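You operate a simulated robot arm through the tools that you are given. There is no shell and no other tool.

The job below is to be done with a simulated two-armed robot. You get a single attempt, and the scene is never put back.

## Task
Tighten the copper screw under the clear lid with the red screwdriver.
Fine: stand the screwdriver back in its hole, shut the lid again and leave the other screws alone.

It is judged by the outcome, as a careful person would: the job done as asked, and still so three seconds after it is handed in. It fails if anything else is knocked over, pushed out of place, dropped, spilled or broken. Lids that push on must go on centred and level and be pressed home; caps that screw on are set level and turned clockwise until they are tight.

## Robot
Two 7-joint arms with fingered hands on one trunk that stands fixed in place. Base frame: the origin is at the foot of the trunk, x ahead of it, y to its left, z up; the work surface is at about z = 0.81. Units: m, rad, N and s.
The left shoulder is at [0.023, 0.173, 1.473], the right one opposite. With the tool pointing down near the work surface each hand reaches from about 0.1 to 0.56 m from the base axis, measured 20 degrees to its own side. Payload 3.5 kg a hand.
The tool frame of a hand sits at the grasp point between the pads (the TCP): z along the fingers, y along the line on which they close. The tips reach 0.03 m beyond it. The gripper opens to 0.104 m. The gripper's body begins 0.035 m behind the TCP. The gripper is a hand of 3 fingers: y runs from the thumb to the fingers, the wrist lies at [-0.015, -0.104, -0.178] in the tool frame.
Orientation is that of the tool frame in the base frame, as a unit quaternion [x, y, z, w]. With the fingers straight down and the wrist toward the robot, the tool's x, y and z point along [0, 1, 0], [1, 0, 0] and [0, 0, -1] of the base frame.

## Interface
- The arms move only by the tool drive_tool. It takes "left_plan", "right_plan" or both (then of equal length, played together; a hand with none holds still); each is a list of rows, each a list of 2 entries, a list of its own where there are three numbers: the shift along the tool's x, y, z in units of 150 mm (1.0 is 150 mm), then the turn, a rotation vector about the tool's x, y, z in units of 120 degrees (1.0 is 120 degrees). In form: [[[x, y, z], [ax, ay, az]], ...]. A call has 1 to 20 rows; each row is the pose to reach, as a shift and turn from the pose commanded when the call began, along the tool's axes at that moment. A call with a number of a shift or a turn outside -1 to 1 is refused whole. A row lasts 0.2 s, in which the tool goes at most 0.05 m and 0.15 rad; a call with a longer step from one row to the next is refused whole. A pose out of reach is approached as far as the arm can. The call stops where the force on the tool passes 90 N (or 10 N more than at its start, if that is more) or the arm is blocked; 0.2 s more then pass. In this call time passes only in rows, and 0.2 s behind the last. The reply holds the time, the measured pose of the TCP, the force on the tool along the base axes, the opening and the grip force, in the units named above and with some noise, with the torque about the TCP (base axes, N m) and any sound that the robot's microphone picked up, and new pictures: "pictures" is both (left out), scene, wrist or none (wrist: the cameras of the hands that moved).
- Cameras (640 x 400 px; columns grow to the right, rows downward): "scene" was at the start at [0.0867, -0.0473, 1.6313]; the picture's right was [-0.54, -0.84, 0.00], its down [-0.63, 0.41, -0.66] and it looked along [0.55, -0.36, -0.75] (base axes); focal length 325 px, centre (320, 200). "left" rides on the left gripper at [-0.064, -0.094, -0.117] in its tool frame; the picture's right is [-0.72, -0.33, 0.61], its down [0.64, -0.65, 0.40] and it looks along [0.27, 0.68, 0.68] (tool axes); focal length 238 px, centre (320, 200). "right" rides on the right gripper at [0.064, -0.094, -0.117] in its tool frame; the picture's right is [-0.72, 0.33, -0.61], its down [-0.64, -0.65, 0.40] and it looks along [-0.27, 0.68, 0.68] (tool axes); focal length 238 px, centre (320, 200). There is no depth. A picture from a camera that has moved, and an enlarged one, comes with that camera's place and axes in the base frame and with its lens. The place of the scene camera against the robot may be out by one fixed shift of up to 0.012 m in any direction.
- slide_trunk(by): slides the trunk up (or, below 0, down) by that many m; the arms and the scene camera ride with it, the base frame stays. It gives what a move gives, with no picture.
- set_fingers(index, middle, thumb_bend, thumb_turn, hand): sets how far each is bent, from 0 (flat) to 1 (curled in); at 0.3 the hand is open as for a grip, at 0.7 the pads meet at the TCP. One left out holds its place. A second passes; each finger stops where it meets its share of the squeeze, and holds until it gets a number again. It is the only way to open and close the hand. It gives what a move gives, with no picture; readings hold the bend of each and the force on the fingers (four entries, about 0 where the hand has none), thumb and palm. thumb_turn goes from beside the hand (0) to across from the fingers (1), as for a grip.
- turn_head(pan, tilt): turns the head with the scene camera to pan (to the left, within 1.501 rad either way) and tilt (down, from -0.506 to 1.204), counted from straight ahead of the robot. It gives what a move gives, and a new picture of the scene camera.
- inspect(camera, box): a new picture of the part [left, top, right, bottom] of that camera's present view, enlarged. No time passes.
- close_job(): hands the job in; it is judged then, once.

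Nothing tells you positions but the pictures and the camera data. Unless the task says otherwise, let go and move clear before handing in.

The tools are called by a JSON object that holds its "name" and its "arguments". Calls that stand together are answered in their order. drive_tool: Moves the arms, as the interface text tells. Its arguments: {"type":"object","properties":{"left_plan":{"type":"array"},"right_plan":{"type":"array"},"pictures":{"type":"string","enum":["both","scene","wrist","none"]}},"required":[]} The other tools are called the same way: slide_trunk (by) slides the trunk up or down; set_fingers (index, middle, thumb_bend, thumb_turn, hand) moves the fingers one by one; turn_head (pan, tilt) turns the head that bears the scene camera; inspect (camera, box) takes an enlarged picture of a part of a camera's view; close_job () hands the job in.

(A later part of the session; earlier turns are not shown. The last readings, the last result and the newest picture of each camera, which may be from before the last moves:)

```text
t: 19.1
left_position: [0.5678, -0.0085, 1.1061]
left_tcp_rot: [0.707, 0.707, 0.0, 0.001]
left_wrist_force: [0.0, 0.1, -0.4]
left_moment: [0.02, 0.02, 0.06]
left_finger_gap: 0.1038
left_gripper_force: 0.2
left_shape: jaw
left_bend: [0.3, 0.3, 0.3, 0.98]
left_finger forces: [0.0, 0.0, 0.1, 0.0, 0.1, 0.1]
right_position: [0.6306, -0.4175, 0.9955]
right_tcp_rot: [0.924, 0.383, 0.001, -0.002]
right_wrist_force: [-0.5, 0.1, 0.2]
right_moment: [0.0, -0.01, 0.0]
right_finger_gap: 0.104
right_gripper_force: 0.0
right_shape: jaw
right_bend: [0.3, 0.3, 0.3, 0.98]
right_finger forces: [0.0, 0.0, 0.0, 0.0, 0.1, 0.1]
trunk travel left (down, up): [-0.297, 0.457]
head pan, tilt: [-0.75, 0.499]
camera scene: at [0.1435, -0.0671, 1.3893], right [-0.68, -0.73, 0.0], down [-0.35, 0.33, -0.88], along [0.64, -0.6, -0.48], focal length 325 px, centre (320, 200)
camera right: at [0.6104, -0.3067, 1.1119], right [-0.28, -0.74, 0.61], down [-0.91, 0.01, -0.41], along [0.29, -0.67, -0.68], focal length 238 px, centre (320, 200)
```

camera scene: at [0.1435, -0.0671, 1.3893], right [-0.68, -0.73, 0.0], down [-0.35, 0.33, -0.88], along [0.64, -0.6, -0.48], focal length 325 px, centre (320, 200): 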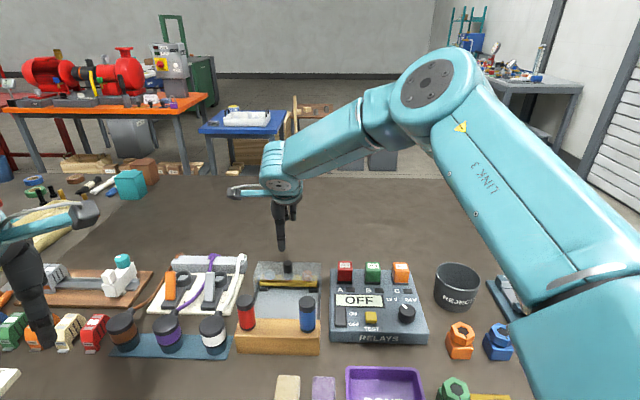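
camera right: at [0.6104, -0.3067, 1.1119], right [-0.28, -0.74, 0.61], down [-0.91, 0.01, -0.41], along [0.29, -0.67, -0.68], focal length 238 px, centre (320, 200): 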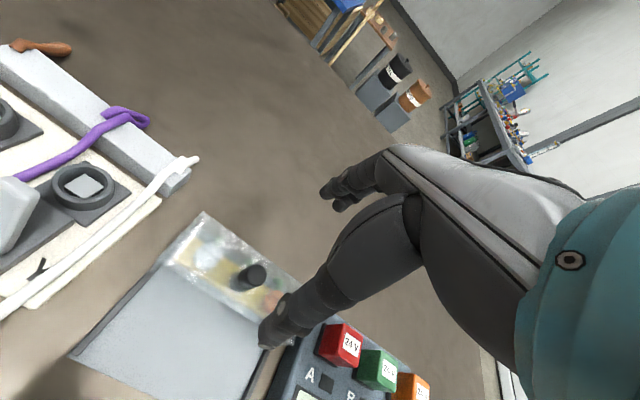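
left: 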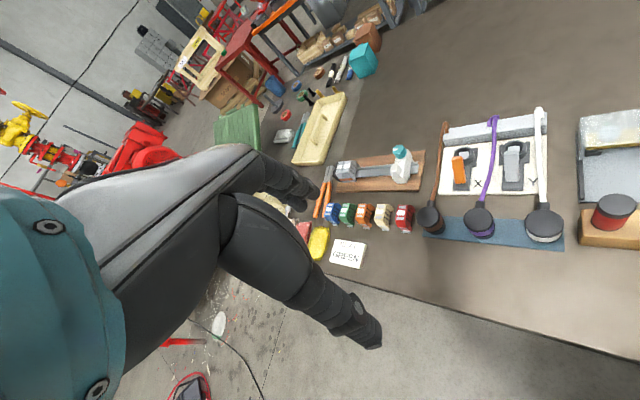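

The yaw works here. I'll refine the knob position from this close view before descending.

{"name": "inspect", "arguments": {"camera": "right", "box": [160, 200, 320, 300]}}

{"name": "turn_head", "arguments": {"pan": -0.7, "tilt": 0.7}}

{"name": "inspect", "arguments": {"camera": "scene", "box": [240, 130, 340, 220]}}

```text
4.00 times, centred on (240, 250) of right
camera zoom: at [0.6104, -0.3067, 1.1119], right [-0.28, -0.74, 0.61], down [-0.91, 0.01, -0.41], along [0.29, -0.67, -0.68], focal length 953 px, centre (640, 0)
```

zoom: 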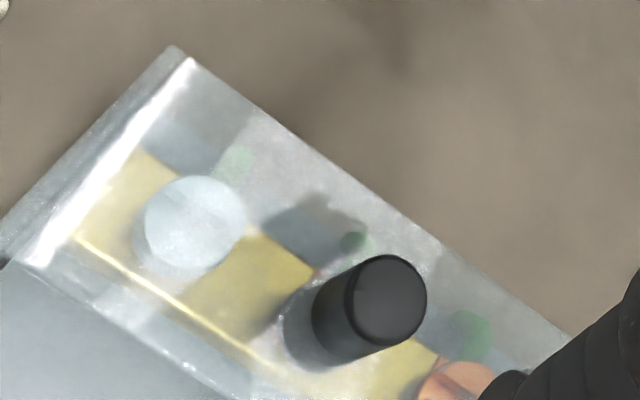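

```text
t: 19.9
left_position: [0.5669, -0.0096, 1.1061]
left_tcp_rot: [0.707, 0.707, 0.0, 0.0]
left_wrist_force: [0.1, 0.5, 0.0]
left_moment: [0.02, 0.0, 0.0]
left_finger_gap: 0.1037
left_gripper_force: 0.0
left_shape: jaw
left_bend: [0.3, 0.3, 0.3, 0.98]
left_finger forces: [0.0, 0.1, 0.1, 0.0, 0.1, 0.0]
right_position: [0.6309, -0.4179, 0.9955]
right_tcp_rot: [0.924, 0.383, 0.001, -0.001]
right_wrist_force: [-0.5, 0.8, 0.0]
right_moment: [-0.05, 0.0, 0.01]
right_finger_gap: 0.1037
right_gripper_force: 0.0
right_shape: jaw
right_bend: [0.3, 0.3, 0.3, 0.98]
right_finger forces: [0.0, 0.0, 0.0, 0.0, 0.1, 0.0]
trunk travel left (down, up): [-0.297, 0.457]
head pan, tilt: [-0.7, 0.7]
camera scene: at [0.1419, -0.0598, 1.3716], right [-0.64, -0.76, 0.0], down [-0.49, 0.41, -0.77], along [0.59, -0.49, -0.64], focal length 325 px, centre (320, 200)
```

scene: 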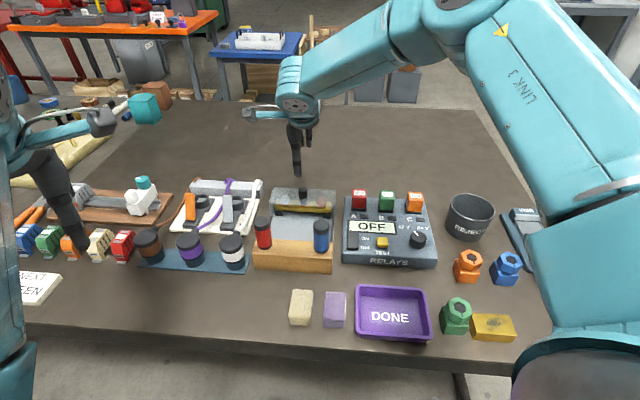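

```text
4.44 times, centred on (290, 175) of scene
camera zoom: at [0.1419, -0.0598, 1.3716], right [-0.64, -0.76, 0.0], down [-0.49, 0.41, -0.77], along [0.59, -0.49, -0.64], focal length 1445 px, centre (453, 311)
```

zoom: 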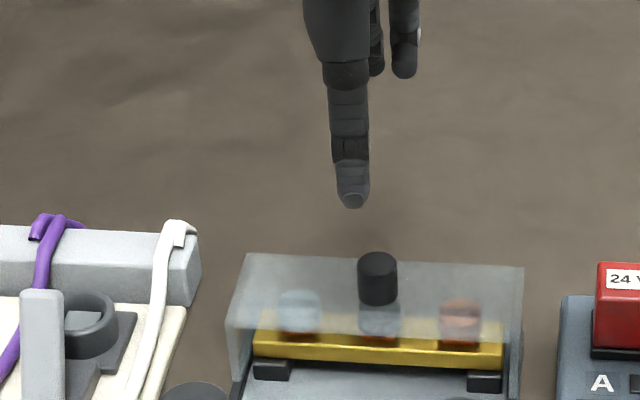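

The TCP is centred over the knob at about (0.629, −0.419). I'll partly close the fingers first so they can capture the small knob, then check the gap.

{"name": "set_fingers", "arguments": {"hand": "right", "index": 0.5, "middle": 0.5, "thumb_bend": 0.5}}

{"name": "inspect", "arguments": {"camera": "scene", "box": [240, 130, 340, 220]}}

{"name": "inspect", "arguments": {"camera": "right", "box": [160, 140, 400, 380]}}

```text
t: 20.9
left_position: [0.5662, -0.0084, 1.1072]
left_tcp_rot: [0.707, 0.707, 0.001, 0.0]
left_wrist_force: [-0.2, 1.0, -0.4]
left_moment: [0.01, -0.01, -0.04]
left_finger_gap: 0.1037
left_gripper_force: 0.1
left_shape: jaw
left_bend: [0.3, 0.3, 0.3, 0.98]
left_finger forces: [0.1, 0.1, 0.1, 0.0, 0.0, 0.1]
right_position: [0.6315, -0.4181, 0.9967]
right_tcp_rot: [0.923, 0.384, 0.001, -0.001]
right_wrist_force: [0.1, 0.3, -0.2]
right_moment: [-0.02, -0.01, 0.03]
right_finger_gap: 0.0528
right_gripper_force: 0.1
right_shape: fingers
right_bend: [0.5, 0.5, 0.5, 0.98]
right_finger forces: [0.0, 0.0, 0.0, 0.0, 0.0, 0.0]
trunk travel left (down, up): [-0.297, 0.457]
head pan, tilt: [-0.7, 0.7]
```

```text
4.44 times, centred on (290, 175) of scene
camera zoom: at [0.1418, -0.0598, 1.3716], right [-0.64, -0.76, 0.0], down [-0.49, 0.41, -0.76], along [0.59, -0.49, -0.64], focal length 1445 px, centre (453, 311)
```

zoom: 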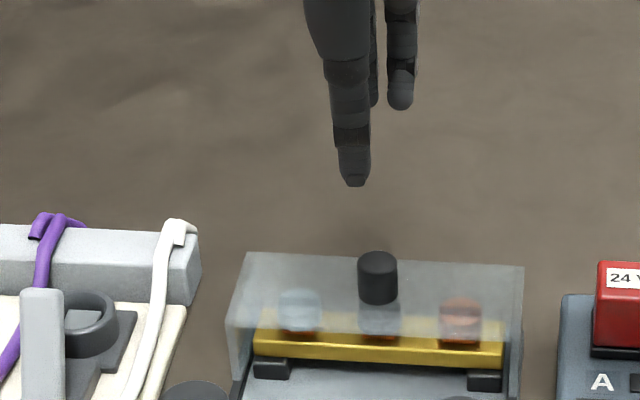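

```text
1.67 times, centred on (280, 260) of right
camera zoom: at [0.6101, -0.3067, 1.112], right [-0.28, -0.74, 0.61], down [-0.91, 0.01, -0.41], along [0.3, -0.67, -0.68], focal length 397 px, centre (387, 100)
```

zoom: 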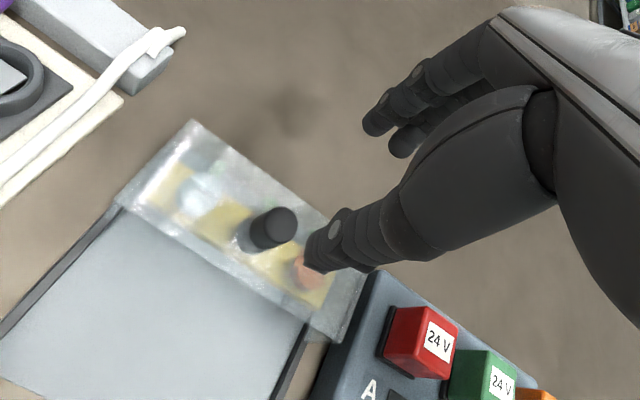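

Gap is 53 mm and the tips now reach about 40 mm below the TCP. I'll descend to just above knob level and check.

{"name": "drive_tool", "arguments": {"right_plan": [[[0, -0.01, 0.12], [0, 0, 0]], [[0, -0.01, 0.24], [0, 0, 0]], [[0, -0.01, 0.36], [0, 0, 0]], [[0, -0.01, 0.44], [0, 0, 0]]], "pictures": "none"}}

{"name": "inspect", "arguments": {"camera": "scene", "box": [255, 150, 335, 220]}}

{"name": "inspect", "arguments": {"camera": "right", "box": [180, 160, 380, 320]}}

```text
t: 21.9
left_position: [0.5681, -0.0086, 1.1074]
left_tcp_rot: [0.706, 0.708, 0.0, 0.0]
left_wrist_force: [-0.6, 0.4, -0.1]
left_moment: [-0.01, 0.03, 0.03]
left_finger_gap: 0.1034
left_gripper_force: 0.0
left_shape: jaw
left_bend: [0.3, 0.3, 0.3, 0.98]
left_finger forces: [0.1, 0.0, 0.0, 0.1, 0.1, 0.1]
right_position: [0.6306, -0.418, 0.9281]
right_tcp_rot: [0.924, 0.383, 0.002, 0.0]
right_wrist_force: [-0.2, -0.7, -0.4]
right_moment: [-0.03, 0.01, 0.04]
right_finger_gap: 0.0525
right_gripper_force: 0.0
right_shape: fingers
right_bend: [0.5, 0.5, 0.5, 0.98]
right_finger forces: [0.0, 0.0, 0.0, 0.1, 0.1, 0.0]
trunk travel left (down, up): [-0.297, 0.457]
head pan, tilt: [-0.7, 0.7]
```

```text
5.71 times, centred on (295, 185) of scene
camera zoom: at [0.1419, -0.0599, 1.3716], right [-0.64, -0.76, 0.0], down [-0.49, 0.41, -0.76], along [0.59, -0.49, -0.64], focal length 1858 px, centre (463, 286)
```

zoom: 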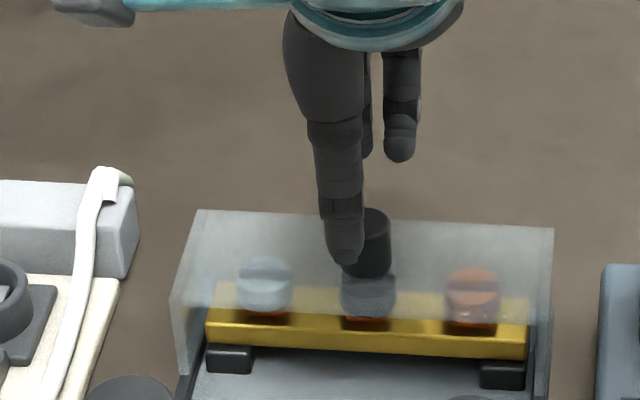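

```text
2.50 times, centred on (280, 240) of right
camera zoom: at [0.6098, -0.3071, 1.0446], right [-0.28, -0.74, 0.61], down [-0.91, 0.01, -0.41], along [0.3, -0.67, -0.68], focal length 596 px, centre (420, 100)
```

zoom: 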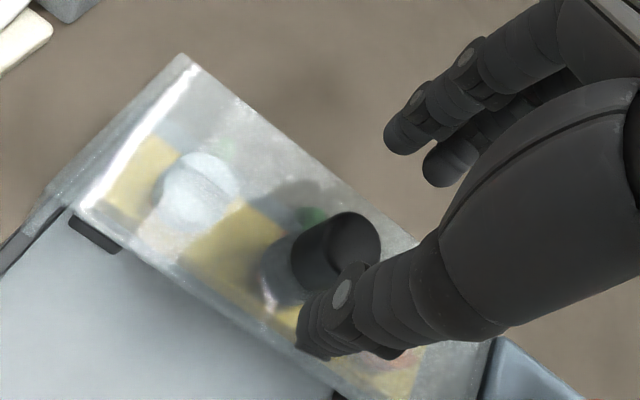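

The thumb is slightly left of the knob and 9 mm above its top. I'll shift 4 mm right and descend about 20 mm in small steps.

{"name": "drive_tool", "arguments": {"right_plan": [[[-0.027, 0, 0.03], [0, 0, 0]], [[-0.027, 0, 0.08], [0, 0, 0]], [[-0.027, 0, 0.12], [0, 0, 0]], [[-0.027, 0, 0.14], [0, 0, 0]]], "pictures": "none"}}

{"name": "inspect", "arguments": {"camera": "scene", "box": [265, 165, 325, 215]}}

{"name": "inspect", "arguments": {"camera": "right", "box": [200, 180, 360, 300]}}

```text
t: 22.9
left_position: [0.5678, -0.0093, 1.1063]
left_tcp_rot: [0.707, 0.707, 0.0, 0.0]
left_wrist_force: [-1.3, 0.1, 0.3]
left_moment: [0.0, -0.01, -0.02]
left_finger_gap: 0.1035
left_gripper_force: 0.1
left_shape: jaw
left_bend: [0.3, 0.3, 0.3, 0.98]
left_finger forces: [0.0, 0.0, 0.0, 0.1, 0.0, 0.0]
right_position: [0.628, -0.422, 0.9074]
right_tcp_rot: [0.924, 0.383, 0.001, -0.001]
right_wrist_force: [0.6, -0.2, -0.8]
right_moment: [0.01, 0.01, 0.0]
right_finger_gap: 0.0526
right_gripper_force: 0.0
right_shape: fingers
right_bend: [0.5, 0.5, 0.5, 0.98]
right_finger forces: [0.0, 0.1, 0.1, 0.1, 0.0, 0.0]
trunk travel left (down, up): [-0.297, 0.457]
head pan, tilt: [-0.7, 0.7]
```

```text
8.00 times, centred on (295, 190) of scene
camera zoom: at [0.1419, -0.0598, 1.3716], right [-0.64, -0.76, 0.0], down [-0.49, 0.41, -0.76], along [0.59, -0.49, -0.64], focal length 2601 px, centre (520, 280)
```

zoom: 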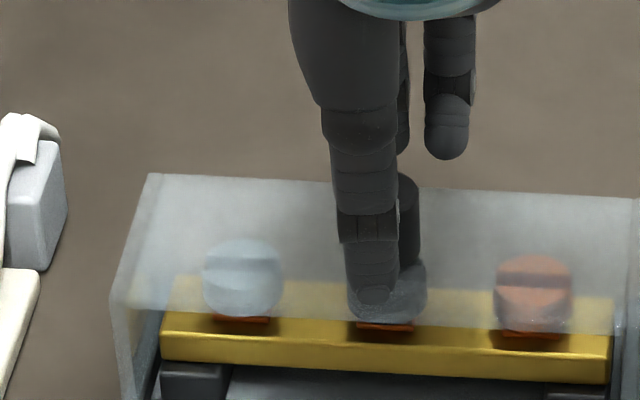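

```text
3.33 times, centred on (280, 240) of right
camera zoom: at [0.607, -0.3103, 1.0244], right [-0.28, -0.74, 0.61], down [-0.91, 0.01, -0.41], along [0.3, -0.67, -0.68], focal length 794 px, centre (453, 67)
```

zoom: 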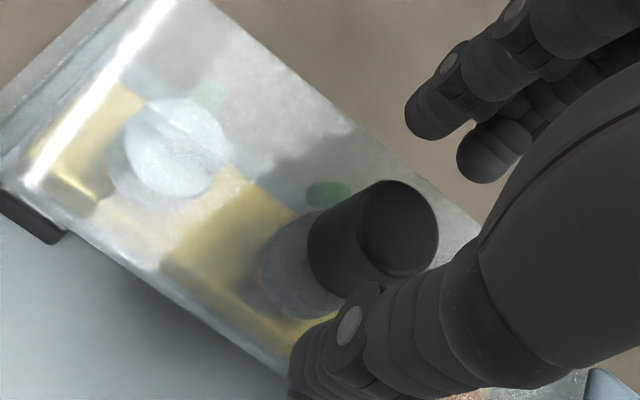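

The thumb tip is level with the knob but the two fingers behind it are still about at the knob's top. I'll open the thumb out of the way and lower a bit so the fingers hook behind the knob.

{"name": "set_fingers", "arguments": {"hand": "right", "thumb_bend": 0.3, "index": 0.55, "middle": 0.55}}

{"name": "drive_tool", "arguments": {"right_plan": [[[0, 0, 0.03], [0, 0, 0]], [[0, 0, 0.06], [0, 0, 0]], [[0, 0, 0.08], [0, 0, 0]]], "pictures": "none"}}

{"name": "inspect", "arguments": {"camera": "scene", "box": [265, 165, 325, 215]}}

{"name": "inspect", "arguments": {"camera": "right", "box": [200, 180, 360, 300]}}

```text
t: 23.9
left_position: [0.5665, -0.0097, 1.1061]
left_tcp_rot: [0.707, 0.707, 0.001, 0.0]
left_wrist_force: [0.9, -0.9, 0.1]
left_moment: [0.0, 0.0, 0.03]
left_finger_gap: 0.1036
left_gripper_force: 0.1
left_shape: jaw
left_bend: [0.3, 0.3, 0.3, 0.98]
left_finger forces: [0.0, 0.0, 0.0, 0.0, 0.0, 0.0]
right_position: [0.6284, -0.4213, 0.9082]
right_tcp_rot: [0.924, 0.383, 0.002, -0.001]
right_wrist_force: [-0.3, 0.1, -0.9]
right_moment: [0.04, 0.01, 0.05]
right_finger_gap: 0.0709
right_gripper_force: 0.1
right_shape: fingers
right_bend: [0.55, 0.55, 0.3, 0.98]
right_finger forces: [0.1, 0.1, 0.0, 0.0, 0.0, 0.0]
trunk travel left (down, up): [-0.297, 0.457]
head pan, tilt: [-0.7, 0.7]
```

```text
t: 24.7
left_position: [0.5679, -0.0084, 1.1079]
left_tcp_rot: [0.707, 0.707, -0.001, 0.0]
left_wrist_force: [0.4, -0.6, -0.2]
left_moment: [-0.01, -0.01, 0.0]
left_finger_gap: 0.1036
left_gripper_force: 0.0
left_shape: jaw
left_bend: [0.3, 0.3, 0.3, 0.98]
left_finger forces: [0.0, 0.0, 0.0, 0.1, 0.0, 0.0]
right_position: [0.625, -0.4201, 0.8994]
right_tcp_rot: [0.924, 0.383, 0.002, 0.0]
right_wrist_force: [1.2, 0.2, 7.4]
right_moment: [-0.17, -0.12, 0.0]
right_finger_gap: 0.0712
right_gripper_force: 4.1
right_shape: fingers
right_bend: [0.55, 0.55, 0.3, 0.98]
right_finger forces: [0.0, 7.6, 0.1, 0.1, 0.1, 0.1]
trunk travel left (down, up): [-0.297, 0.457]
head pan, tilt: [-0.7, 0.7]
```

```text
8.00 times, centred on (295, 190) of scene
camera zoom: at [0.1412, -0.0592, 1.3718], right [-0.64, -0.76, 0.0], down [-0.49, 0.41, -0.77], along [0.59, -0.49, -0.64], focal length 2601 px, centre (520, 280)
```

zoom: 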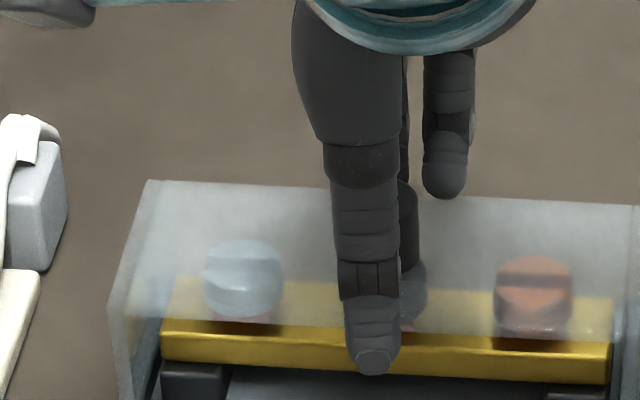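

```text
3.33 times, centred on (280, 240) of right
camera zoom: at [0.6048, -0.3092, 1.0159], right [-0.28, -0.74, 0.61], down [-0.91, 0.01, -0.41], along [0.3, -0.67, -0.68], focal length 794 px, centre (453, 67)
```

zoom: 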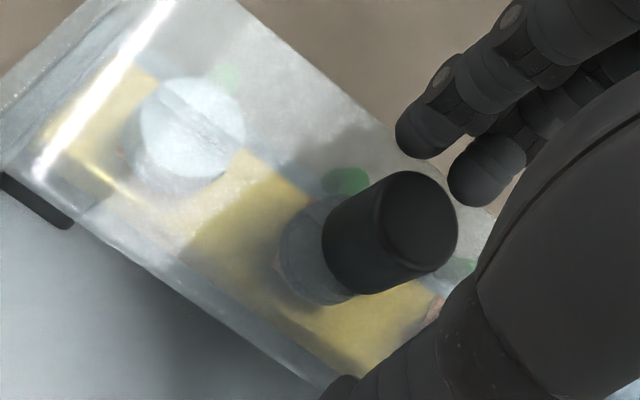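

One fingertip landed on top of the knob (7 N). I'll lift, move 15 mm back beyond the knob, and come down again.

{"name": "drive_tool", "arguments": {"right_plan": [[[0, 0, -0.06], [0, 0, 0]], [[0, 0.05, -0.07], [0, 0, 0]], [[0, 0.1, -0.06], [0, 0, 0]], [[0, 0.1, -0.02], [0, 0, 0]], [[0, 0.1, 0.01], [0, 0, 0]]], "pictures": "none"}}

{"name": "inspect", "arguments": {"camera": "scene", "box": [265, 165, 325, 215]}}

{"name": "inspect", "arguments": {"camera": "right", "box": [200, 180, 360, 300]}}

```text
t: 25.9
left_position: [0.5664, -0.0081, 1.1063]
left_tcp_rot: [0.707, 0.707, -0.001, 0.0]
left_wrist_force: [-0.8, -0.3, 0.2]
left_moment: [-0.01, -0.02, 0.0]
left_finger_gap: 0.104
left_gripper_force: 0.0
left_shape: jaw
left_bend: [0.3, 0.3, 0.3, 0.98]
left_finger forces: [0.0, 0.0, 0.0, 0.0, 0.0, 0.1]
right_position: [0.63, -0.4324, 0.9019]
right_tcp_rot: [0.923, 0.384, 0.002, -0.003]
right_wrist_force: [-0.6, -1.3, 0.3]
right_moment: [-0.02, 0.02, 0.0]
right_finger_gap: 0.0708
right_gripper_force: 0.1
right_shape: fingers
right_bend: [0.55, 0.55, 0.3, 0.98]
right_finger forces: [0.0, 0.1, 0.1, 0.1, 0.0, 0.0]
right hand out of reach, approached as far as the arm can: row 3, 4, 5
trunk travel left (down, up): [-0.297, 0.457]
head pan, tilt: [-0.7, 0.7]
```

```text
8.00 times, centred on (295, 190) of scene
camera zoom: at [0.1418, -0.0598, 1.3716], right [-0.64, -0.76, 0.0], down [-0.49, 0.41, -0.76], along [0.59, -0.49, -0.64], focal length 2601 px, centre (520, 280)
```

zoom: 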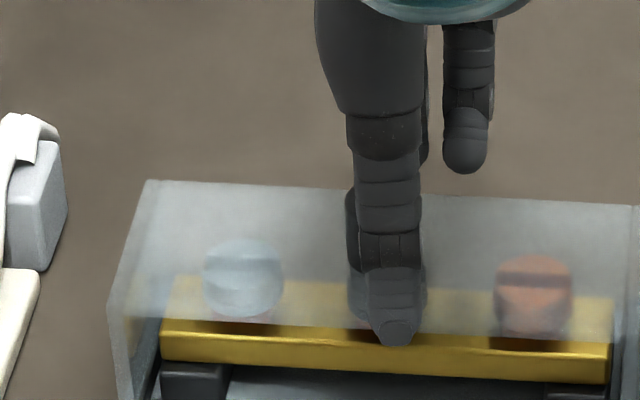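

```text
3.33 times, centred on (280, 240) of right
camera zoom: at [0.609, -0.3203, 1.0179], right [-0.28, -0.74, 0.61], down [-0.91, 0.01, -0.41], along [0.3, -0.67, -0.68], focal length 794 px, centre (453, 67)
```

zoom: 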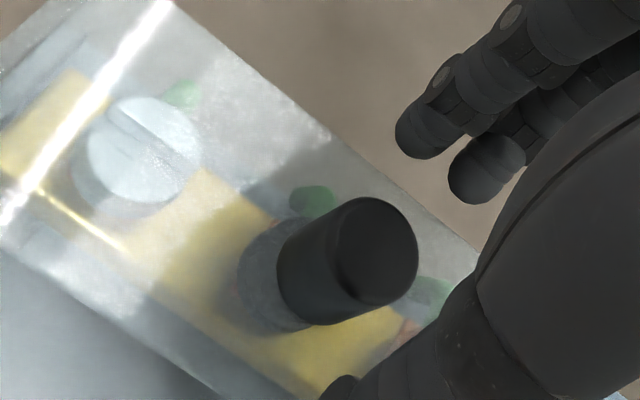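

I'm at the reach edge again, so I'll lift clear, drop the trunk another 6 cm and return.

{"name": "drive_tool", "arguments": {"right_plan": [[[0, -0.05, -0.2], [0, 0, 0]], [[0, -0.1, -0.4], [0, 0, 0]], [[0.05, -0.1, -0.6], [0, 0, 0]]], "pictures": "none"}}

{"name": "slide_trunk", "arguments": {"by": -0.07}}

```text
t: 26.7
left_position: [0.5673, -0.0091, 1.1069]
left_tcp_rot: [0.707, 0.707, 0.001, 0.0]
left_wrist_force: [-0.1, 0.0, -0.1]
left_moment: [-0.01, -0.02, 0.0]
left_finger_gap: 0.1034
left_gripper_force: 0.0
left_shape: jaw
left_bend: [0.3, 0.3, 0.3, 0.98]
left_finger forces: [0.0, 0.0, 0.1, 0.1, 0.1, 0.0]
right_position: [0.625, -0.4186, 0.9912]
right_tcp_rot: [0.924, 0.383, 0.001, -0.001]
right_wrist_force: [0.1, -0.3, -0.8]
right_moment: [-0.02, -0.02, -0.01]
right_finger_gap: 0.071
right_gripper_force: 0.1
right_shape: fingers
right_bend: [0.55, 0.55, 0.3, 0.98]
right_finger forces: [0.1, 0.1, 0.0, 0.0, 0.0, 0.0]
trunk travel left (down, up): [-0.297, 0.457]
head pan, tilt: [-0.7, 0.7]
```

```text
t: 27.8
left_position: [0.5676, -0.0087, 1.0368]
left_tcp_rot: [0.707, 0.707, 0.001, 0.002]
left_wrist_force: [0.2, 0.3, -0.3]
left_moment: [0.03, 0.01, 0.01]
left_finger_gap: 0.1037
left_gripper_force: 0.1
left_shape: jaw
left_bend: [0.3, 0.3, 0.3, 0.98]
left_finger forces: [0.1, 0.1, 0.0, 0.0, 0.0, 0.0]
right_position: [0.6245, -0.4176, 0.9226]
right_tcp_rot: [0.924, 0.383, 0.001, -0.001]
right_wrist_force: [0.1, 0.5, 0.5]
right_moment: [0.02, -0.01, 0.01]
right_finger_gap: 0.0713
right_gripper_force: 0.1
right_shape: fingers
right_bend: [0.55, 0.55, 0.3, 0.98]
right_finger forces: [0.0, 0.0, 0.0, 0.1, 0.0, 0.1]
trunk travel left (down, up): [-0.227, 0.527]
head pan, tilt: [-0.7, 0.7]
```

Now moving behind the knob again and down to knob height.

{"name": "drive_tool", "arguments": {"right_plan": [[[0.02, 0.07, 0], [0, 0, 0]], [[0.035, 0.135, 0], [0, 0, 0]], [[0.035, 0.135, 0.07], [0, 0, 0]], [[0.035, 0.135, 0.14], [0, 0, 0]], [[0.035, 0.135, 0.19], [0, 0, 0]]], "pictures": "none"}}

{"name": "turn_head", "arguments": {"pan": -0.7, "tilt": 0.65}}

{"name": "inspect", "arguments": {"camera": "scene", "box": [260, 150, 340, 230]}}

{"name": "inspect", "arguments": {"camera": "right", "box": [200, 180, 360, 300]}}

```text
t: 29.0
left_position: [0.5684, -0.0095, 1.0363]
left_tcp_rot: [0.707, 0.707, 0.0, 0.002]
left_wrist_force: [1.0, -0.2, 0.1]
left_moment: [0.02, -0.02, -0.02]
left_finger_gap: 0.1037
left_gripper_force: 0.0
left_shape: jaw
left_bend: [0.3, 0.3, 0.3, 0.98]
left_finger forces: [0.0, 0.0, 0.0, 0.0, 0.1, 0.1]
right_position: [0.6437, -0.427, 0.8929]
right_tcp_rot: [0.924, 0.383, 0.002, -0.001]
right_wrist_force: [-0.2, -0.4, -0.8]
right_moment: [0.0, 0.02, 0.02]
right_finger_gap: 0.0711
right_gripper_force: 0.1
right_shape: fingers
right_bend: [0.55, 0.55, 0.3, 0.98]
right_finger forces: [0.0, 0.0, 0.1, 0.0, 0.1, 0.0]
trunk travel left (down, up): [-0.227, 0.527]
head pan, tilt: [-0.7, 0.7]
```

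```text
t: 29.6
left_position: [0.5684, -0.0097, 1.0364]
left_tcp_rot: [0.707, 0.707, 0.001, 0.0]
left_wrist_force: [0.0, 0.0, 0.0]
left_moment: [0.01, 0.01, 0.0]
left_finger_gap: 0.1038
left_gripper_force: 0.1
left_shape: jaw
left_bend: [0.3, 0.3, 0.3, 0.98]
left_finger forces: [0.0, 0.1, 0.0, 0.0, 0.0, 0.0]
right_position: [0.6439, -0.4269, 0.893]
right_tcp_rot: [0.924, 0.383, 0.001, -0.001]
right_wrist_force: [0.2, 0.6, 0.0]
right_moment: [0.0, -0.03, 0.01]
right_finger_gap: 0.0712
right_gripper_force: 0.1
right_shape: fingers
right_bend: [0.55, 0.55, 0.3, 0.98]
right_finger forces: [0.0, 0.0, 0.0, 0.0, 0.0, 0.1]
trunk travel left (down, up): [-0.227, 0.527]
head pan, tilt: [-0.7, 0.649]
camera scene: at [0.1727, -0.061, 1.3042], right [-0.64, -0.76, 0.0], down [-0.46, 0.39, -0.8], along [0.61, -0.51, -0.6], focal length 325 px, centre (320, 200)
```

scene: 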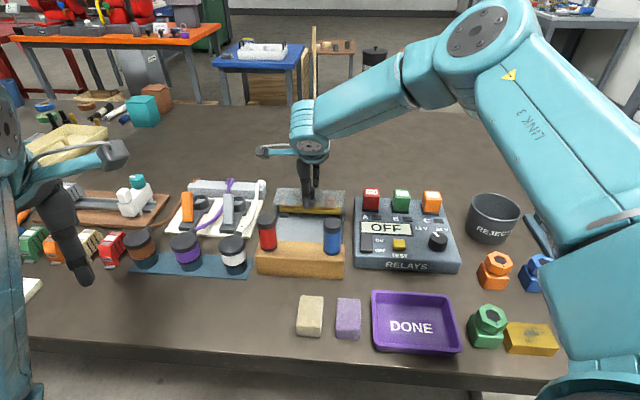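

```text
5.00 times, centred on (300, 190) of scene
camera zoom: at [0.1727, -0.061, 1.3042], right [-0.64, -0.76, 0.0], down [-0.46, 0.39, -0.8], along [0.61, -0.51, -0.6], focal length 1626 px, centre (420, 250)
```

zoom: 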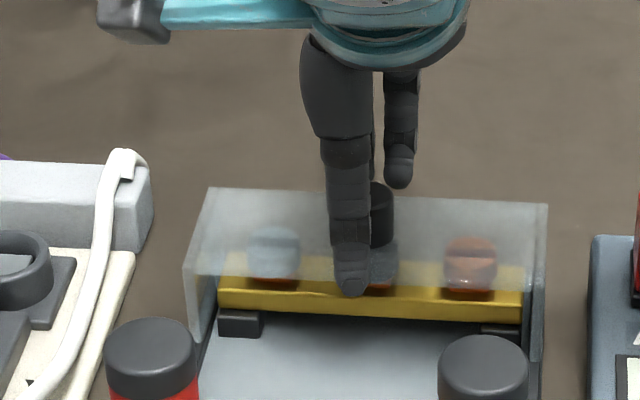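

```text
3.33 times, centred on (280, 240) of right
camera zoom: at [0.6225, -0.3157, 1.0092], right [-0.28, -0.74, 0.61], down [-0.91, 0.01, -0.41], along [0.3, -0.67, -0.68], focal length 794 px, centre (453, 67)
```

zoom: 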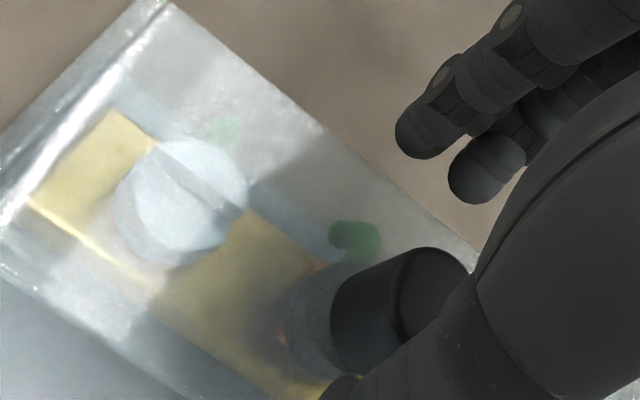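

The fingers are behind the knob at about 1 cm depth. I'll pull toward the front slowly and watch the lid and forces.

{"name": "drive_tool", "arguments": {"right_plan": [[[0, -0.05, 0], [0, 0, 0]], [[0, -0.1, 0], [0, 0, 0]], [[0, -0.15, 0], [0, 0, 0]], [[0, -0.2, 0], [0, 0, 0]], [[0, -0.25, 0], [0, 0, 0]]], "pictures": "none"}}

{"name": "inspect", "arguments": {"camera": "scene", "box": [260, 150, 340, 230]}}

{"name": "inspect", "arguments": {"camera": "right", "box": [200, 180, 360, 300]}}

```text
t: 30.8
left_position: [0.5673, -0.0094, 1.0368]
left_tcp_rot: [0.707, 0.707, 0.001, 0.0]
left_wrist_force: [0.3, -0.2, 1.3]
left_moment: [0.02, -0.01, 0.0]
left_finger_gap: 0.1036
left_gripper_force: 0.1
left_shape: jaw
left_bend: [0.3, 0.3, 0.3, 0.98]
left_finger forces: [0.0, 0.1, 0.0, 0.0, 0.1, 0.0]
right_position: [0.6154, -0.399, 0.893]
right_tcp_rot: [0.924, 0.383, 0.001, -0.001]
right_wrist_force: [0.5, -0.6, 0.1]
right_moment: [0.0, 0.02, 0.0]
right_finger_gap: 0.0711
right_gripper_force: 0.2
right_shape: fingers
right_bend: [0.55, 0.55, 0.3, 0.98]
right_finger forces: [0.1, 0.0, 0.0, 0.0, 0.0, 0.0]
trunk travel left (down, up): [-0.227, 0.527]
head pan, tilt: [-0.7, 0.649]
```

```text
5.00 times, centred on (300, 190) of scene
camera zoom: at [0.1726, -0.061, 1.3043], right [-0.64, -0.76, 0.0], down [-0.46, 0.39, -0.8], along [0.61, -0.51, -0.6], focal length 1626 px, centre (420, 250)
```

zoom: 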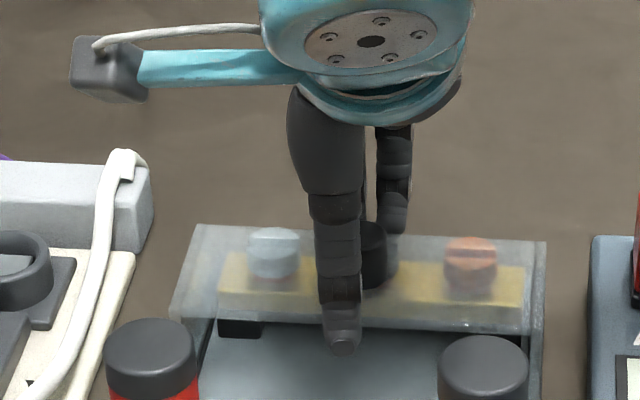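

```text
3.33 times, centred on (280, 240) of right
camera zoom: at [0.5945, -0.2886, 1.0092], right [-0.28, -0.74, 0.61], down [-0.91, 0.01, -0.41], along [0.3, -0.67, -0.68], focal length 794 px, centre (453, 67)
```

zoom: 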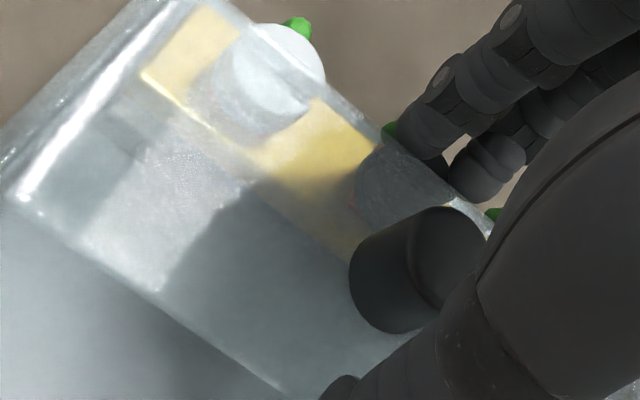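

The lid slides freely toward the front, as expected. I'll keep pulling to uncover the bar fully.

{"name": "drive_tool", "arguments": {"right_plan": [[[0, -0.05, 0], [0, 0, 0]], [[0, -0.1, 0], [0, 0, 0]], [[0, -0.15, 0], [0, 0, 0]], [[0, -0.2, 0], [0, 0, 0]], [[0, -0.25, 0], [0, 0, 0]]]}}

{"name": "inspect", "arguments": {"camera": "scene", "box": [250, 160, 350, 260]}}

```text
t: 32.0
left_position: [0.5683, -0.0095, 1.035]
left_tcp_rot: [0.707, 0.707, 0.002, 0.0]
left_wrist_force: [0.8, 0.1, -0.7]
left_moment: [-0.05, -0.03, -0.04]
left_finger_gap: 0.1037
left_gripper_force: 0.1
left_shape: jaw
left_bend: [0.3, 0.3, 0.3, 0.98]
left_finger forces: [0.0, 0.0, 0.0, 0.0, 0.0, 0.1]
right_position: [0.5905, -0.3729, 0.8932]
right_tcp_rot: [0.924, 0.384, 0.001, -0.002]
right_wrist_force: [0.1, -0.7, -0.1]
right_moment: [-0.03, -0.06, -0.01]
right_finger_gap: 0.071
right_gripper_force: 0.0
right_shape: fingers
right_bend: [0.55, 0.55, 0.3, 0.98]
right_finger forces: [0.3, 0.1, 0.0, 0.1, 0.0, 0.1]
trunk travel left (down, up): [-0.227, 0.527]
head pan, tilt: [-0.7, 0.649]
camera scene: at [0.1727, -0.061, 1.3043], right [-0.64, -0.76, 0.0], down [-0.46, 0.39, -0.8], along [0.61, -0.51, -0.6], focal length 325 px, centre (320, 200)
camera right: at [0.5686, -0.262, 1.0094], right [-0.28, -0.74, 0.61], down [-0.91, 0.01, -0.41], along [0.3, -0.67, -0.68], focal length 238 px, centre (320, 200)
```

scene: 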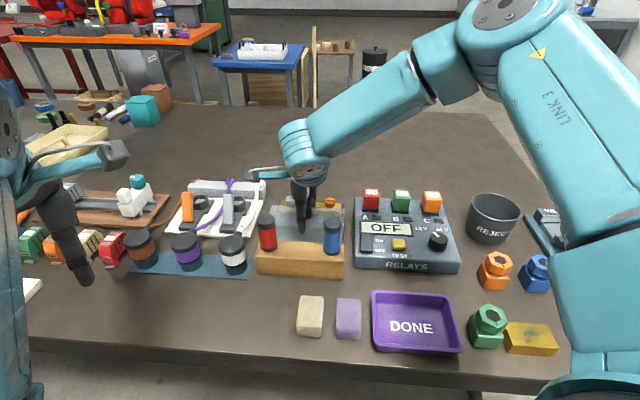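
right: 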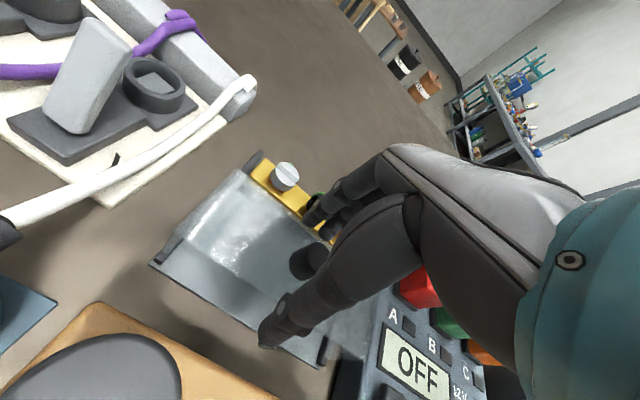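

```text
4.00 times, centred on (300, 210) of scene
camera zoom: at [0.1727, -0.061, 1.3043], right [-0.64, -0.76, 0.0], down [-0.46, 0.39, -0.8], along [0.61, -0.51, -0.6], focal length 1300 px, centre (400, 160)
```

zoom: 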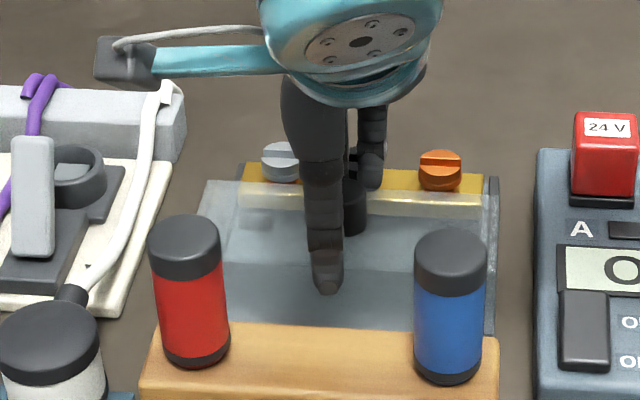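

The screws are now uncovered; the copper one is bright at the right. I'll pull the lid a little further for clearance, watching for the end stop.

{"name": "drive_tool", "arguments": {"right_plan": [[[0, -0.03, 0], [0, 0, 0]], [[0, -0.06, 0], [0, 0, 0]], [[0, -0.09, 0], [0, 0, 0]], [[0, -0.12, 0], [0, 0, 0]]]}}

{"name": "inspect", "arguments": {"camera": "scene", "box": [250, 160, 350, 260]}}

```text
t: 33.0
left_position: [0.5691, -0.0104, 1.0356]
left_tcp_rot: [0.707, 0.707, 0.0, 0.001]
left_wrist_force: [0.1, -0.9, 0.3]
left_moment: [-0.01, -0.01, 0.01]
left_finger_gap: 0.1035
left_gripper_force: 0.1
left_shape: jaw
left_bend: [0.3, 0.3, 0.3, 0.98]
left_finger forces: [0.0, 0.0, 0.0, 0.0, 0.0, 0.1]
right_position: [0.5778, -0.362, 0.8957]
right_tcp_rot: [0.924, 0.382, 0.003, 0.0]
right_wrist_force: [12.0, -10.4, 2.9]
right_moment: [-0.38, -0.39, 0.06]
right_finger_gap: 0.0815
right_gripper_force: 8.0
right_shape: fingers
right_bend: [0.47, 0.49, 0.3, 0.98]
right_finger forces: [7.7, 7.8, 0.0, 0.1, 0.0, 0.0]
trunk travel left (down, up): [-0.227, 0.527]
head pan, tilt: [-0.7, 0.649]
camera scene: at [0.1735, -0.0619, 1.3041], right [-0.64, -0.76, 0.0], down [-0.46, 0.39, -0.8], along [0.61, -0.51, -0.61], focal length 325 px, centre (320, 200)
camera right: at [0.5567, -0.2507, 1.0102], right [-0.28, -0.74, 0.61], down [-0.91, 0.01, -0.41], along [0.3, -0.67, -0.68], focal length 238 px, centre (320, 200)
```

scene: 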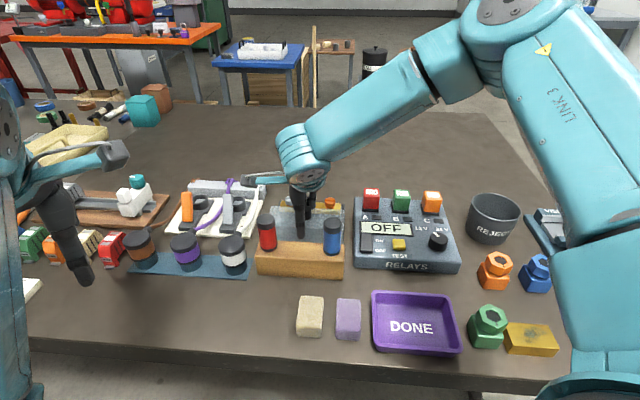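
right: 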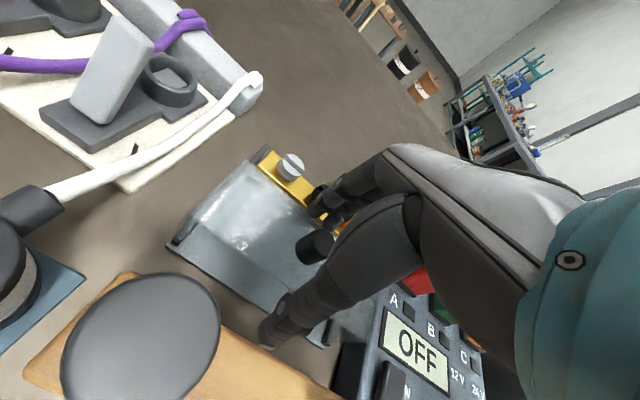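

```text
4.00 times, centred on (300, 210) of scene
camera zoom: at [0.1735, -0.0619, 1.3041], right [-0.64, -0.76, 0.0], down [-0.46, 0.39, -0.8], along [0.61, -0.51, -0.61], focal length 1300 px, centre (400, 160)
```

zoom: 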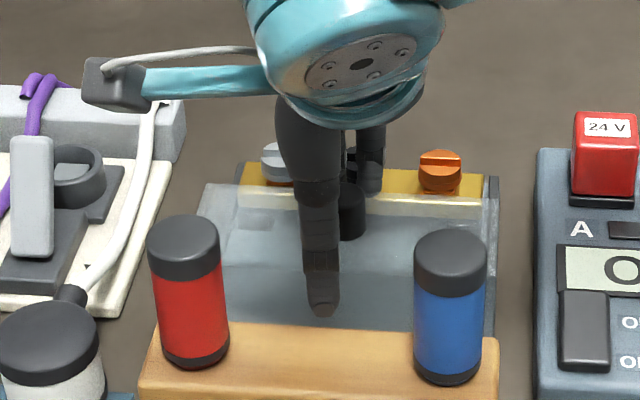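

The lid hit its front stop (about 12 N), so it's fully open. I'll back off from the knob, lift away, and look at the exposed screws.

{"name": "drive_tool", "arguments": {"right_plan": [[[0, 0.06, 0], [0, 0, 0]], [[0, 0.15, 0], [0, 0, 0]], [[0, 0.15, -0.25], [0, 0, 0]], [[0, 0.1, -0.5], [0, 0, 0]], [[0, -0.1, -0.75], [0, 0, 0]], [[0, -0.3, -0.98], [0, 0, 0]]]}}

{"name": "inspect", "arguments": {"camera": "scene", "box": [260, 170, 360, 270]}}

{"name": "inspect", "arguments": {"camera": "right", "box": [180, 140, 340, 300]}}

```text
t: 34.4
left_position: [0.5675, -0.0097, 1.0373]
left_tcp_rot: [0.708, 0.707, 0.0, 0.002]
left_wrist_force: [-0.1, 0.2, -0.4]
left_moment: [0.0, 0.0, -0.02]
left_finger_gap: 0.1037
left_gripper_force: 0.2
left_shape: jaw
left_bend: [0.3, 0.3, 0.3, 0.98]
left_finger forces: [0.0, 0.1, 0.0, 0.0, 0.1, 0.0]
right_position: [0.5433, -0.3287, 1.0398]
right_tcp_rot: [0.923, 0.384, 0.0, -0.001]
right_wrist_force: [-0.9, -0.1, 1.0]
right_moment: [-0.01, 0.0, -0.01]
right_finger_gap: 0.071
right_gripper_force: 0.0
right_shape: fingers
right_bend: [0.55, 0.55, 0.3, 0.98]
right_finger forces: [0.0, 0.0, 0.0, 0.0, 0.0, 0.0]
trunk travel left (down, up): [-0.227, 0.527]
head pan, tilt: [-0.7, 0.649]
camera scene: at [0.1723, -0.0607, 1.3044], right [-0.64, -0.76, 0.0], down [-0.46, 0.39, -0.8], along [0.61, -0.51, -0.6], focal length 325 px, centre (320, 200)
camera right: at [0.5222, -0.218, 1.156], right [-0.28, -0.74, 0.61], down [-0.91, 0.01, -0.41], along [0.3, -0.67, -0.68], focal length 238 px, centre (320, 200)
```

scene: 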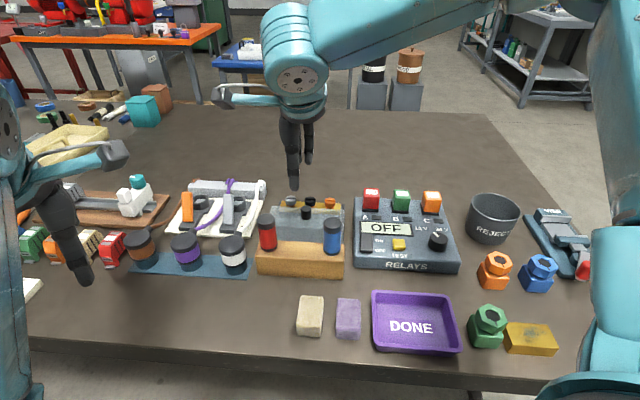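
right: 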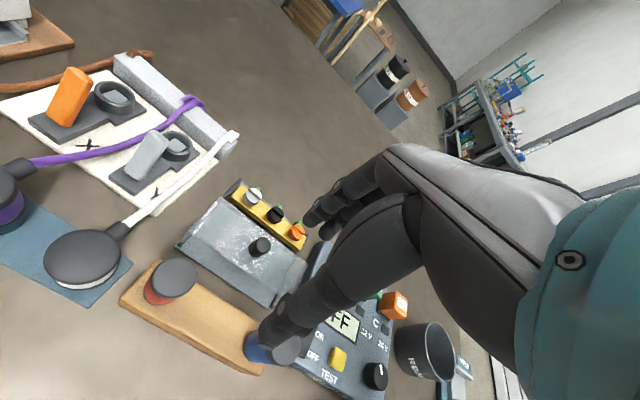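

```text
4.00 times, centred on (310, 220) of scene
camera zoom: at [0.1723, -0.0607, 1.3044], right [-0.64, -0.76, 0.0], down [-0.46, 0.39, -0.8], along [0.61, -0.51, -0.6], focal length 1300 px, centre (360, 120)
```

zoom: 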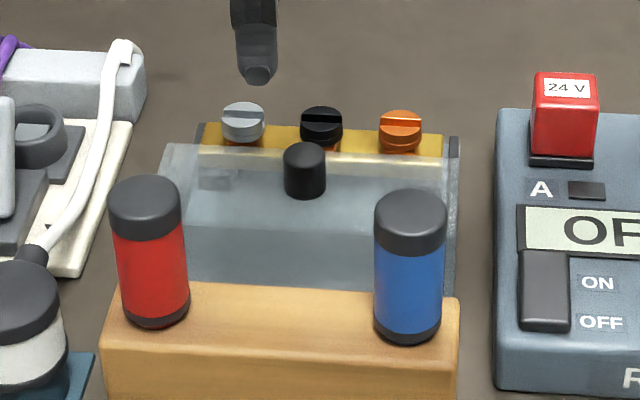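

```text
2.50 times, centred on (260, 220) of right
camera zoom: at [0.5222, -0.218, 1.156], right [-0.28, -0.74, 0.61], down [-0.91, 0.01, -0.41], along [0.3, -0.67, -0.68], focal length 596 px, centre (470, 150)
```

zoom: 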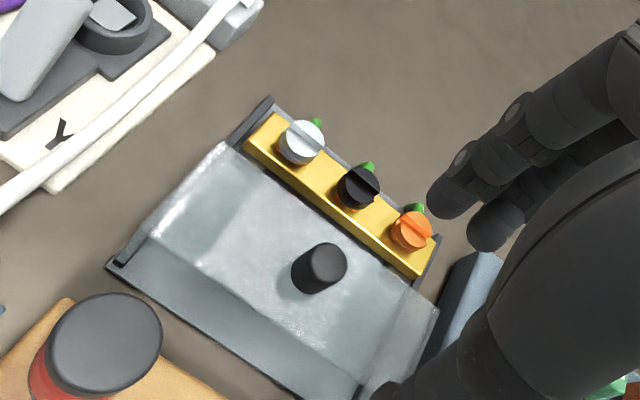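

Three exposed screws: silver, black, and copper at the right, each with a green tab behind it. I'll zoom right in on the copper one.

{"name": "inspect", "arguments": {"camera": "right", "box": [282, 212, 314, 236]}}

{"name": "inspect", "arguments": {"camera": "right", "box": [240, 180, 290, 220]}}

{"name": "inspect", "arguments": {"camera": "scene", "box": [310, 185, 350, 210]}}

{"name": "inspect", "arguments": {"camera": "scene", "box": [270, 185, 330, 222]}}

```text
16.00 times, centred on (298, 224) of right
camera zoom: at [0.5222, -0.218, 1.156], right [-0.28, -0.74, 0.61], down [-0.91, 0.01, -0.41], along [0.3, -0.67, -0.68], focal length 3814 px, centre (672, -184)
```

zoom: 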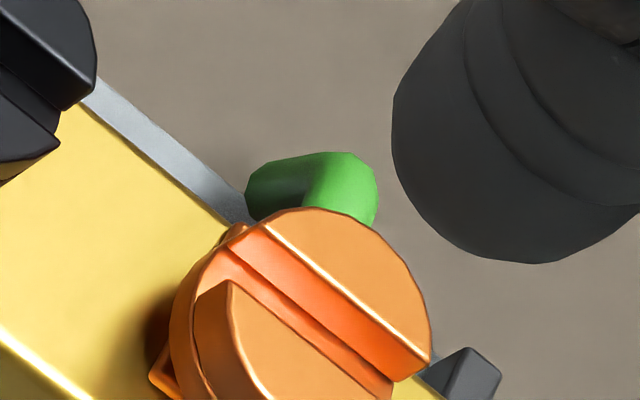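

```text
10.00 times, centred on (265, 200) of right
camera zoom: at [0.5222, -0.218, 1.156], right [-0.28, -0.74, 0.61], down [-0.91, 0.01, -0.41], along [0.3, -0.67, -0.68], focal length 2384 px, centre (870, 200)
```

zoom: 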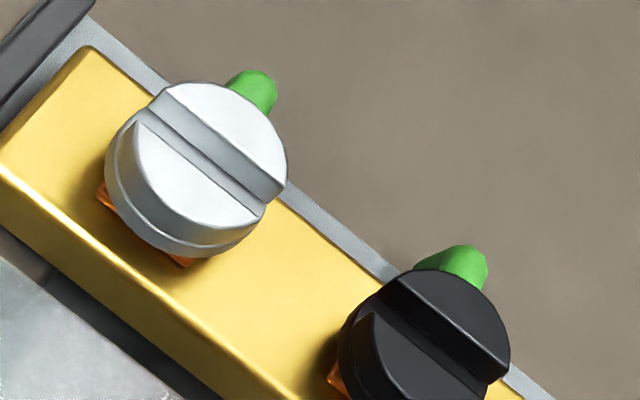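

```text
16.00 times, centred on (330, 198) of scene
camera zoom: at [0.1723, -0.0607, 1.3044], right [-0.64, -0.76, 0.0], down [-0.46, 0.39, -0.8], along [0.61, -0.51, -0.6], focal length 5202 px, centre (160, 240)
```

zoom: 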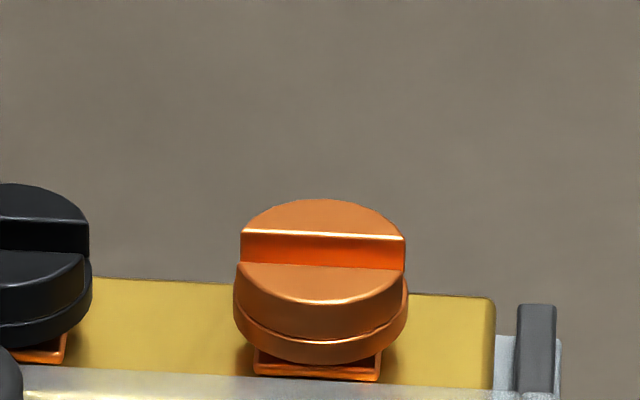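

```text
10.67 times, centred on (300, 204) of scene
camera zoom: at [0.1723, -0.0607, 1.3044], right [-0.64, -0.76, 0.0], down [-0.46, 0.39, -0.8], along [0.61, -0.51, -0.6], focal length 3468 px, centre (533, 163)
```

zoom: 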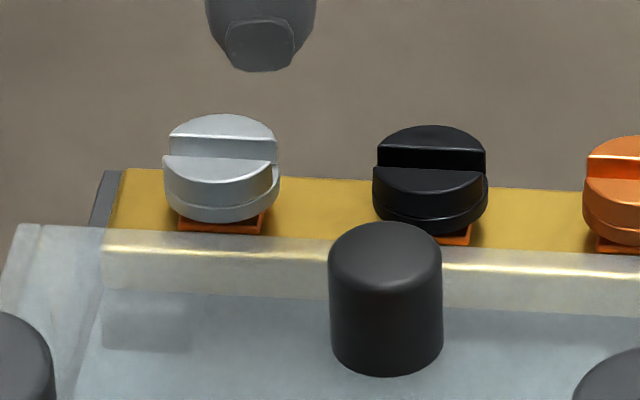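

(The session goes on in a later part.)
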